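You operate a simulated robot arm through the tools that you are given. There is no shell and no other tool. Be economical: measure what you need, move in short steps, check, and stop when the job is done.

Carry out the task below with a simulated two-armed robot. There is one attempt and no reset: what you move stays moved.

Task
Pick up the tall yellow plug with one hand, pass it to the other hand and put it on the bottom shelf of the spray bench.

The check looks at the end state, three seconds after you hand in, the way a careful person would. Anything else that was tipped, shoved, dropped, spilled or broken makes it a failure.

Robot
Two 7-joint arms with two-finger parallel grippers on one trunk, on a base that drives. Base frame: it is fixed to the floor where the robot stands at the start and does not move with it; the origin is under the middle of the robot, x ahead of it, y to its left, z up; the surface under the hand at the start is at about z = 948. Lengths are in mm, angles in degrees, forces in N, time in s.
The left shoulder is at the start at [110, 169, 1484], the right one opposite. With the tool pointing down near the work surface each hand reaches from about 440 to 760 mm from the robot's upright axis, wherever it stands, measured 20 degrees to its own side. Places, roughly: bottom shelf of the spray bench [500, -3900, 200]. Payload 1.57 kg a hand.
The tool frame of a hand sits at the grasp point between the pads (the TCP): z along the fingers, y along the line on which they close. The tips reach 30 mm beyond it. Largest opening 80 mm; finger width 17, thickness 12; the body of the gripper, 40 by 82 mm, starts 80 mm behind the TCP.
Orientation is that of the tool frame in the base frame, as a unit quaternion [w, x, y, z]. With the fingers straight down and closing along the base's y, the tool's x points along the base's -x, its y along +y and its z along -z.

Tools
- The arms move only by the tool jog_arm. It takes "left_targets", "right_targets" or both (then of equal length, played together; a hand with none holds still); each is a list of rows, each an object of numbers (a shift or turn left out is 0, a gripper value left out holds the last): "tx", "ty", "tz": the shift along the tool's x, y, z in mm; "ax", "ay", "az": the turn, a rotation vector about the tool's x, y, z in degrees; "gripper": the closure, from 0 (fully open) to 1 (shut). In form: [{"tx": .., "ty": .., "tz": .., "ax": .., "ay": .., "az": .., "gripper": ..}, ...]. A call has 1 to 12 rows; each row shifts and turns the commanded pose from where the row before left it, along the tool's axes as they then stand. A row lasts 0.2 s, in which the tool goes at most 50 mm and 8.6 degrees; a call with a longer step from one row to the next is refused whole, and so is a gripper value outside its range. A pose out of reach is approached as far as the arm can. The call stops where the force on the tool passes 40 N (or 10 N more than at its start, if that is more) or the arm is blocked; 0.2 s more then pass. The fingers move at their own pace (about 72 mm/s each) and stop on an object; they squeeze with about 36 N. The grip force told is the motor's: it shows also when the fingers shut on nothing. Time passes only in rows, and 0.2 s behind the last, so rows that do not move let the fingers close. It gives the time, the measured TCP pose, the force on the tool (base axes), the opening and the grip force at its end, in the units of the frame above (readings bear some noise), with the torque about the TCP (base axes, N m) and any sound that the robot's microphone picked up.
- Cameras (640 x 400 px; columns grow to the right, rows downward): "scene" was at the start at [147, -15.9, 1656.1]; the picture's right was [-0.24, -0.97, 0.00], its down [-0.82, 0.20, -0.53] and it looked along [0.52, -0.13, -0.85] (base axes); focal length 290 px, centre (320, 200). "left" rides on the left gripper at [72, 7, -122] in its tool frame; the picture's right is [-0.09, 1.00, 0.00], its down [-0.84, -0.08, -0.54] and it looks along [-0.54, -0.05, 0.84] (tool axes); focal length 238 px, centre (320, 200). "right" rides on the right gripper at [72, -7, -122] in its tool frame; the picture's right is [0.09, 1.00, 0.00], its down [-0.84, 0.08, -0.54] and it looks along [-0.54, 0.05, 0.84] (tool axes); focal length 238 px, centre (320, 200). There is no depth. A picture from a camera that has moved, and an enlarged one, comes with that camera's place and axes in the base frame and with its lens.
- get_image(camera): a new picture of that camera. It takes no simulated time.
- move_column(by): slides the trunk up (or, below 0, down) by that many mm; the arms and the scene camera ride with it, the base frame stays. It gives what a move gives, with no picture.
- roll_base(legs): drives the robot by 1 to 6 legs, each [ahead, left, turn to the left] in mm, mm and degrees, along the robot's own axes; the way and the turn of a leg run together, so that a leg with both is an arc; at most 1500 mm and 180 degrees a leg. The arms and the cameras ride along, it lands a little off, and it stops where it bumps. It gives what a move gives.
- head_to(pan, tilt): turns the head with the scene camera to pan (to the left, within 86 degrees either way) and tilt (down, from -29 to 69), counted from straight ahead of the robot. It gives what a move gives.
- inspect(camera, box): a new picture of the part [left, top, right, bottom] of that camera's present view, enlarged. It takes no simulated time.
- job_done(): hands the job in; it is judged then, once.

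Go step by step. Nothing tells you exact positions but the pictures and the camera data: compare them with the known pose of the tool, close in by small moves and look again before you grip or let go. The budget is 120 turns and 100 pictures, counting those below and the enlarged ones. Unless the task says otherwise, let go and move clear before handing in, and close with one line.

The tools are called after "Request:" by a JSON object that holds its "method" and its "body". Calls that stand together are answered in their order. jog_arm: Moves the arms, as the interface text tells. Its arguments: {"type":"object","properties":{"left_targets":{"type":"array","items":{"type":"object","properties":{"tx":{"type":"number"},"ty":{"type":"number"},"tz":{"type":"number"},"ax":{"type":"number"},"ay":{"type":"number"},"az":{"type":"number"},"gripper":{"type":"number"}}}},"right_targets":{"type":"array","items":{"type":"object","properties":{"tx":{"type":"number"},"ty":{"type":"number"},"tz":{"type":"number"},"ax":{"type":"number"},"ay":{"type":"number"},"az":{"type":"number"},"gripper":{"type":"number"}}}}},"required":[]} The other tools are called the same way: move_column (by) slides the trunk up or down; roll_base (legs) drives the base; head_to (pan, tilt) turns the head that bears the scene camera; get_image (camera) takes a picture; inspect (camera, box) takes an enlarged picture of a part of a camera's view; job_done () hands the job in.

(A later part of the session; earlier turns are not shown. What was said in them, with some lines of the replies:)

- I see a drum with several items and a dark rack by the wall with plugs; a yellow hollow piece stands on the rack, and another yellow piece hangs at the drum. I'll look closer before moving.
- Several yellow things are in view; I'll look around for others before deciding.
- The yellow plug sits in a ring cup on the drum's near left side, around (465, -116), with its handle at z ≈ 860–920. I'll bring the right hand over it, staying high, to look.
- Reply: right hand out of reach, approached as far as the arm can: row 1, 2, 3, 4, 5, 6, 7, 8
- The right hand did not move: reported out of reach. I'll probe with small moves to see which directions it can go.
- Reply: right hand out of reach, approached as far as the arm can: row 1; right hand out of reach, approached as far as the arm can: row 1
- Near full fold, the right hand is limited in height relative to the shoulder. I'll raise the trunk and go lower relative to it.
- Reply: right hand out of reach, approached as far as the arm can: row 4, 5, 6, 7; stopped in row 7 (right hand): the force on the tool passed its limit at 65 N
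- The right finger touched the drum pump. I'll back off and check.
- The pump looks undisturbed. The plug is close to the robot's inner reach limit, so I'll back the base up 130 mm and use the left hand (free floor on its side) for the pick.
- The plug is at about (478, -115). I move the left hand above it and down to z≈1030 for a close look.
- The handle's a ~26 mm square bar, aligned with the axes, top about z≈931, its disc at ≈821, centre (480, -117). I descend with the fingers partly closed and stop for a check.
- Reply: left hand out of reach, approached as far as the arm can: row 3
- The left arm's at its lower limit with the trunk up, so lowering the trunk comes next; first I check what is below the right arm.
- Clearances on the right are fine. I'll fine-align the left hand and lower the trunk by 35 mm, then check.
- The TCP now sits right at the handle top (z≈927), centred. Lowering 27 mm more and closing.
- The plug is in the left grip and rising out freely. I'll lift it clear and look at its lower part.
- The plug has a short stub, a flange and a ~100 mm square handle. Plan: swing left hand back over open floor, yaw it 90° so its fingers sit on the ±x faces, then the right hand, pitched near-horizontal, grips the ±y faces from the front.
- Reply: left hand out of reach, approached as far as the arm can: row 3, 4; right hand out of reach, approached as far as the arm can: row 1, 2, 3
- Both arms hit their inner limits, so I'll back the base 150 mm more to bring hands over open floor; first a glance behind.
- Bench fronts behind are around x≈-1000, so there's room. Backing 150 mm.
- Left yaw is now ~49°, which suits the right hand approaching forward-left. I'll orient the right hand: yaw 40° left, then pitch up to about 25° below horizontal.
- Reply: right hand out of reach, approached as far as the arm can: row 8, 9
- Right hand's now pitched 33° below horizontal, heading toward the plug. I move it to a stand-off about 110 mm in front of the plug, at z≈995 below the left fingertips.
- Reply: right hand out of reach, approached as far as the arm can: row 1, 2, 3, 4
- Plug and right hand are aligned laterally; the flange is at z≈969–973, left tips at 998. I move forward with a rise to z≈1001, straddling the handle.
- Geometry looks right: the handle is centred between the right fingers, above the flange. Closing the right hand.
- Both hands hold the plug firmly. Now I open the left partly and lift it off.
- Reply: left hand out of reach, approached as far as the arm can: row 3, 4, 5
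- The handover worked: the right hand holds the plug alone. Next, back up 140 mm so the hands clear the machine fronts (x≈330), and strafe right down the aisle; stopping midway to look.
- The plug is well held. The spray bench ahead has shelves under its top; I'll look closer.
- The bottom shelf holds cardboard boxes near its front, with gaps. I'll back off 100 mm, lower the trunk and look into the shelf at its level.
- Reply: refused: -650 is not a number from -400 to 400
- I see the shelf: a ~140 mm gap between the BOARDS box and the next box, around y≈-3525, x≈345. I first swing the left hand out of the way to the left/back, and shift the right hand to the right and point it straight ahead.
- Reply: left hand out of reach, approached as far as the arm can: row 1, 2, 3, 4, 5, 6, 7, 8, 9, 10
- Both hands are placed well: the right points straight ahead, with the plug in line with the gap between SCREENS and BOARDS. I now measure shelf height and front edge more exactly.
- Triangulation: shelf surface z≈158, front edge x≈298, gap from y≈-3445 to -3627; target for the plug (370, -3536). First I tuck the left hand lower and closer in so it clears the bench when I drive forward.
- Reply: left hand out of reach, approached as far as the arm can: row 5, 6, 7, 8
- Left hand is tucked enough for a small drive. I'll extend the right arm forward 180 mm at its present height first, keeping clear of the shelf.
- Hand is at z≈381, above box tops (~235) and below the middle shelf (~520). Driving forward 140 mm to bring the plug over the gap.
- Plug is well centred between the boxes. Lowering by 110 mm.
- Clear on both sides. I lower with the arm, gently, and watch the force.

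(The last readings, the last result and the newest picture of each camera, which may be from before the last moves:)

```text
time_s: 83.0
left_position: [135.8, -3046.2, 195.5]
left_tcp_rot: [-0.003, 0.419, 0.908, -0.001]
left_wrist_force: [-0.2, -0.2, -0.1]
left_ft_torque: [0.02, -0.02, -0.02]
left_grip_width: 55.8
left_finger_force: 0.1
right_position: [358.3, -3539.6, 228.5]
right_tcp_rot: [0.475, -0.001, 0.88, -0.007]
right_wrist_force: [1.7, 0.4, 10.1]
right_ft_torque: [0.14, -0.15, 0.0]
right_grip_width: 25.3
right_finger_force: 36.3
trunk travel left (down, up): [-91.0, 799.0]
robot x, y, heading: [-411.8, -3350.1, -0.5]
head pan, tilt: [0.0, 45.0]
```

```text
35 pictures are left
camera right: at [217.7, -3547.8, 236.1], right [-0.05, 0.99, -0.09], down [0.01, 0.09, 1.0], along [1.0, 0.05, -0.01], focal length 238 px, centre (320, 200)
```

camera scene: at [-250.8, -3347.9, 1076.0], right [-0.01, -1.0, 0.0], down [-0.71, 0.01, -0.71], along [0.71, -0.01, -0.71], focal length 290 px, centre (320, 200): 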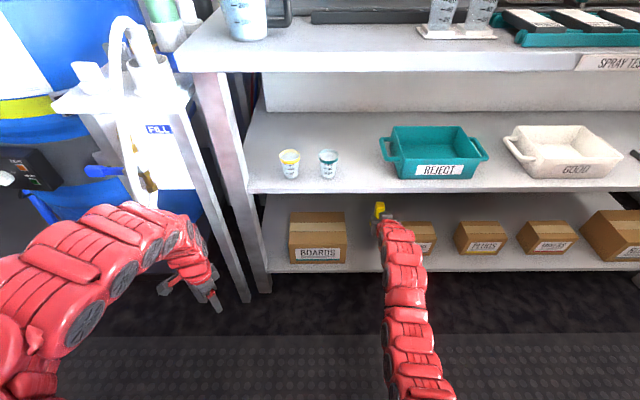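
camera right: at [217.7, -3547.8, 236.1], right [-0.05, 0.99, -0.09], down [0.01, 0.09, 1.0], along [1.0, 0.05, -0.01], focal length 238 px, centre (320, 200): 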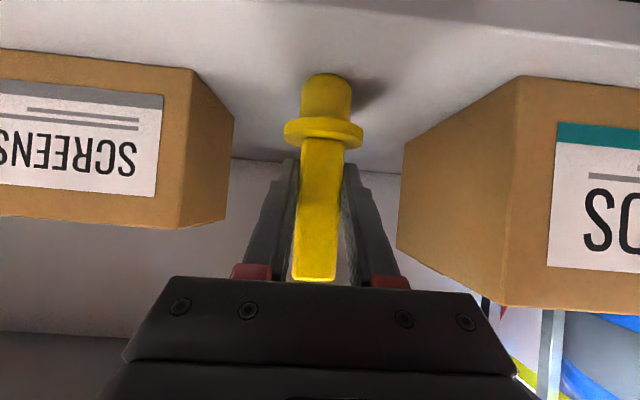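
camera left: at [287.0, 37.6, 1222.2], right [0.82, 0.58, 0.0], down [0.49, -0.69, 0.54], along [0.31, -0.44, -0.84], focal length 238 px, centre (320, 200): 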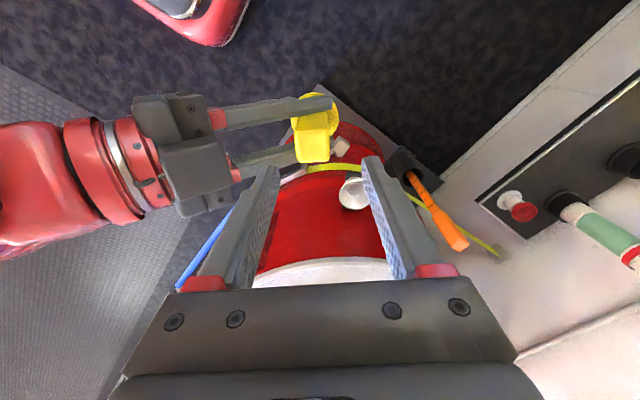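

Contact: 10 N upward, so the plug stands on the shelf. I ease off slightly, then open.

Request:
{"method": "jog_arm", "body": {"right_targets": [{"tx": -2, "tz": -1.3}]}}

Request:
{"method": "jog_arm", "body": {"right_targets": [{"gripper": 0.8}, {"gripper": 0.6}, {"gripper": 0.35}, {}]}}

Request:
{"method": "get_image", "body": {"camera": "right"}}

```text
time_s: 83.4
left_position: [135.4, -3047.4, 195.9]
left_tcp_rot: [-0.004, 0.418, 0.908, -0.002]
left_wrist_force: [0.5, -0.1, -0.2]
left_ft_torque: [-0.01, -0.02, 0.0]
left_grip_width: 55.7
left_finger_force: 0.0
right_position: [357.5, -3541.5, 227.7]
right_tcp_rot: [0.473, -0.001, 0.881, -0.006]
right_wrist_force: [2.9, -0.5, 7.4]
right_ft_torque: [0.02, -0.27, -0.01]
right_grip_width: 25.2
right_finger_force: 36.0
trunk travel left (down, up): [-91.0, 799.0]
robot x, y, heading: [-408.7, -3346.1, -0.4]
head pan, tilt: [0.0, 45.0]
```

```text
time_s: 84.4
left_position: [137.1, -3045.4, 195.3]
left_tcp_rot: [-0.004, 0.419, 0.908, -0.001]
left_wrist_force: [-0.5, -0.3, 0.0]
left_ft_torque: [0.03, -0.01, -0.01]
left_grip_width: 55.7
left_finger_force: 0.1
right_position: [357.3, -3540.7, 226.9]
right_tcp_rot: [0.473, -0.001, 0.881, -0.006]
right_wrist_force: [0.0, 0.6, 0.4]
right_ft_torque: [0.0, 0.01, 0.02]
right_grip_width: 52.0
right_finger_force: 0.1
trunk travel left (down, up): [-91.0, 799.0]
robot x, y, heading: [-412.7, -3344.0, -0.5]
head pan, tilt: [0.0, 45.0]
```

```text
34 pictures are left
camera right: at [216.9, -3547.6, 236.0], right [-0.05, 0.99, -0.09], down [0.01, 0.09, 1.0], along [1.0, 0.05, -0.02], focal length 238 px, centre (320, 200)
```

right: 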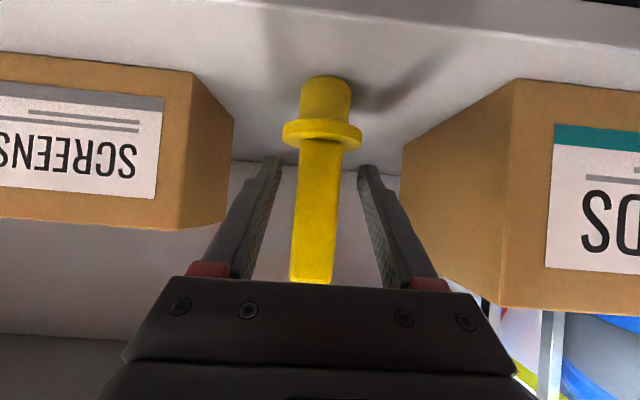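

The plug stands on its own, untouched by the fingers. I back the hand straight out.

Request:
{"method": "jog_arm", "body": {"right_targets": [{"tx": 5.5, "tz": -8.3}, {"tx": 8.3, "tz": -12.5}, {"tx": 11, "tz": -16.6}, {"tx": 13.8, "tz": -20.8}, {"tx": 16.6, "tz": -25}, {"tx": 16.6, "tz": -25}]}}

Request:
{"method": "roll_base", "body": {"legs": [[-120, 0, 0]]}}

Request:
{"method": "get_image", "body": {"camera": "right"}}

Request:
{"method": "get_image", "body": {"camera": "scene"}}

```text
time_s: 86.0
left_position: [135.4, -3047.8, 203.0]
left_tcp_rot: [-0.013, 0.419, 0.908, 0.008]
left_wrist_force: [-0.4, -0.8, -0.4]
left_ft_torque: [0.05, 0.03, 0.02]
left_grip_width: 55.9
left_finger_force: 0.1
right_position: [237.7, -3575.1, 236.5]
right_tcp_rot: [0.478, -0.029, 0.876, -0.058]
right_wrist_force: [-0.3, 1.2, -1.2]
right_ft_torque: [-0.02, -0.11, 0.0]
right_grip_width: 51.9
right_finger_force: 0.2
trunk travel left (down, up): [-91.0, 799.0]
robot x, y, heading: [-409.8, -3347.4, -0.4]
head pan, tilt: [0.0, 45.0]
stopped in row 6 (right hand): the arm was blocked; the commanded pose is now the measured one
```

```text
time_s: 87.2
left_position: [15.1, -3047.0, 202.3]
left_tcp_rot: [-0.014, 0.418, 0.908, 0.009]
left_wrist_force: [-0.8, 0.3, 0.1]
left_ft_torque: [0.0, 0.0, 0.01]
left_grip_width: 56.0
left_finger_force: 0.1
right_position: [114.1, -3576.7, 230.6]
right_tcp_rot: [0.474, -0.028, 0.878, -0.059]
right_wrist_force: [-0.5, 0.0, -1.1]
right_ft_torque: [0.03, 0.02, 0.07]
right_grip_width: 51.9
right_finger_force: 0.1
trunk travel left (down, up): [-91.0, 799.0]
robot x, y, heading: [-534.2, -3349.5, -0.6]
head pan, tilt: [0.0, 45.0]
```

```text
33 pictures are left
camera right: at [-27.7, -3583.0, 239.6], right [-0.05, 0.98, -0.2], down [0.01, 0.2, 0.98], along [1.0, 0.04, -0.02], focal length 238 px, centre (320, 200)
```

right: 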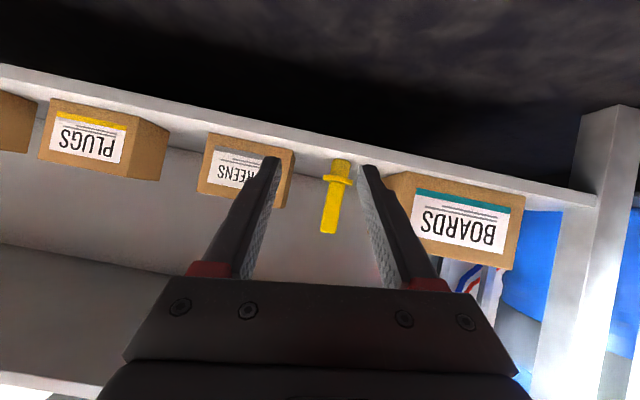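

```text
32 pictures are left
camera scene: at [-365.2, -3371.8, 967.0], right [-0.01, -1.0, -0.03], down [-0.71, 0.03, -0.7], along [0.7, 0.01, -0.71], focal length 290 px, centre (320, 200)
```

scene: 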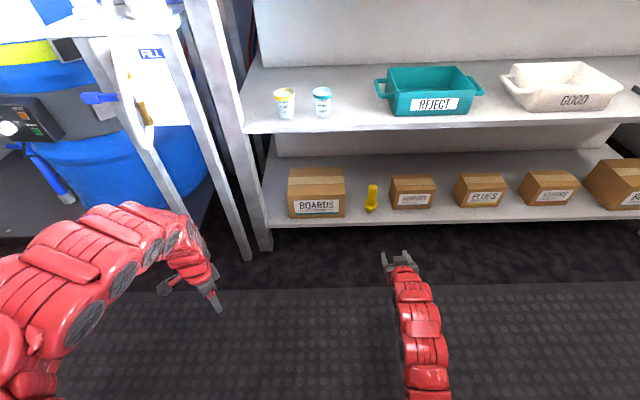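

The plug stands on the bottom shelf. The right elbow touched something low while retracting, so I raise the trunk to free it, then verify.

Request:
{"method": "move_column", "body": {"by": 150}}

Request:
{"method": "inspect", "body": {"camera": "scene", "box": [260, 130, 460, 290]}}

Request:
{"method": "get_image", "body": {"camera": "scene"}}

```text
time_s: 89.0
left_position: [15.3, -3045.4, 345.6]
left_tcp_rot: [-0.005, 0.419, 0.908, -0.002]
left_wrist_force: [-0.3, -0.3, -0.4]
left_ft_torque: [0.01, 0.02, -0.01]
left_grip_width: 56.0
left_finger_force: 0.1
right_position: [111.9, -3573.0, 390.1]
right_tcp_rot: [0.476, -0.036, 0.876, -0.07]
right_wrist_force: [0.4, 0.6, 0.1]
right_ft_torque: [-0.02, -0.03, 0.0]
right_grip_width: 52.0
right_finger_force: 0.1
trunk travel left (down, up): [-241.0, 649.0]
robot x, y, heading: [-539.5, -3346.0, -0.4]
head pan, tilt: [0.0, 45.0]
```

```text
2.50 times, centred on (360, 210) of scene
camera zoom: at [-372.0, -3347.3, 1116.0], right [-0.01, -1.0, 0.0], down [-0.71, 0.01, -0.71], along [0.71, -0.01, -0.71], focal length 726 px, centre (220, 175)
```

zoom: 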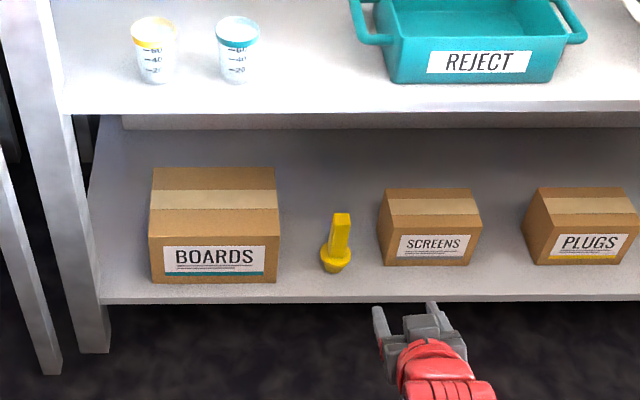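

```text
30 pictures are left
camera scene: at [-372.0, -3347.3, 1116.0], right [-0.01, -1.0, 0.0], down [-0.71, 0.01, -0.71], along [0.71, -0.01, -0.71], focal length 290 px, centre (320, 200)
```

scene: 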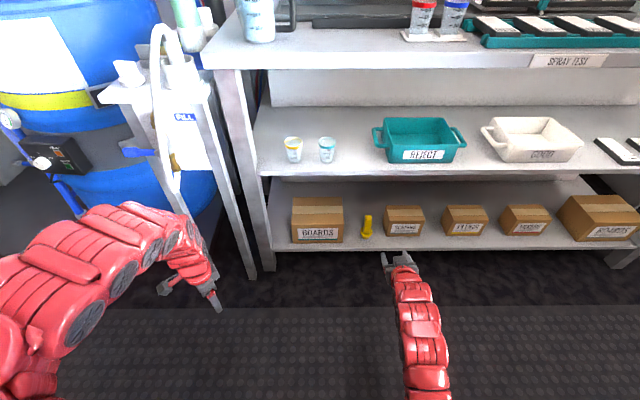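

The plug stands upright on the bottom shelf between the BOARDS and SCREENS boxes. The boxes, cups and trays sit where they were, and both hands are clear, so I'm handing in.

Request:
{"method": "job_done", "body": {}}

```text
The job is handed in.
```

The tall yellow plug went from the left hand to the right and now stands upright on the bottom shelf of the spray bench. On the way, the right finger bumped the drum pump once and the right arm was blocked once while backing out; neither appeared to move anything in the pictures.
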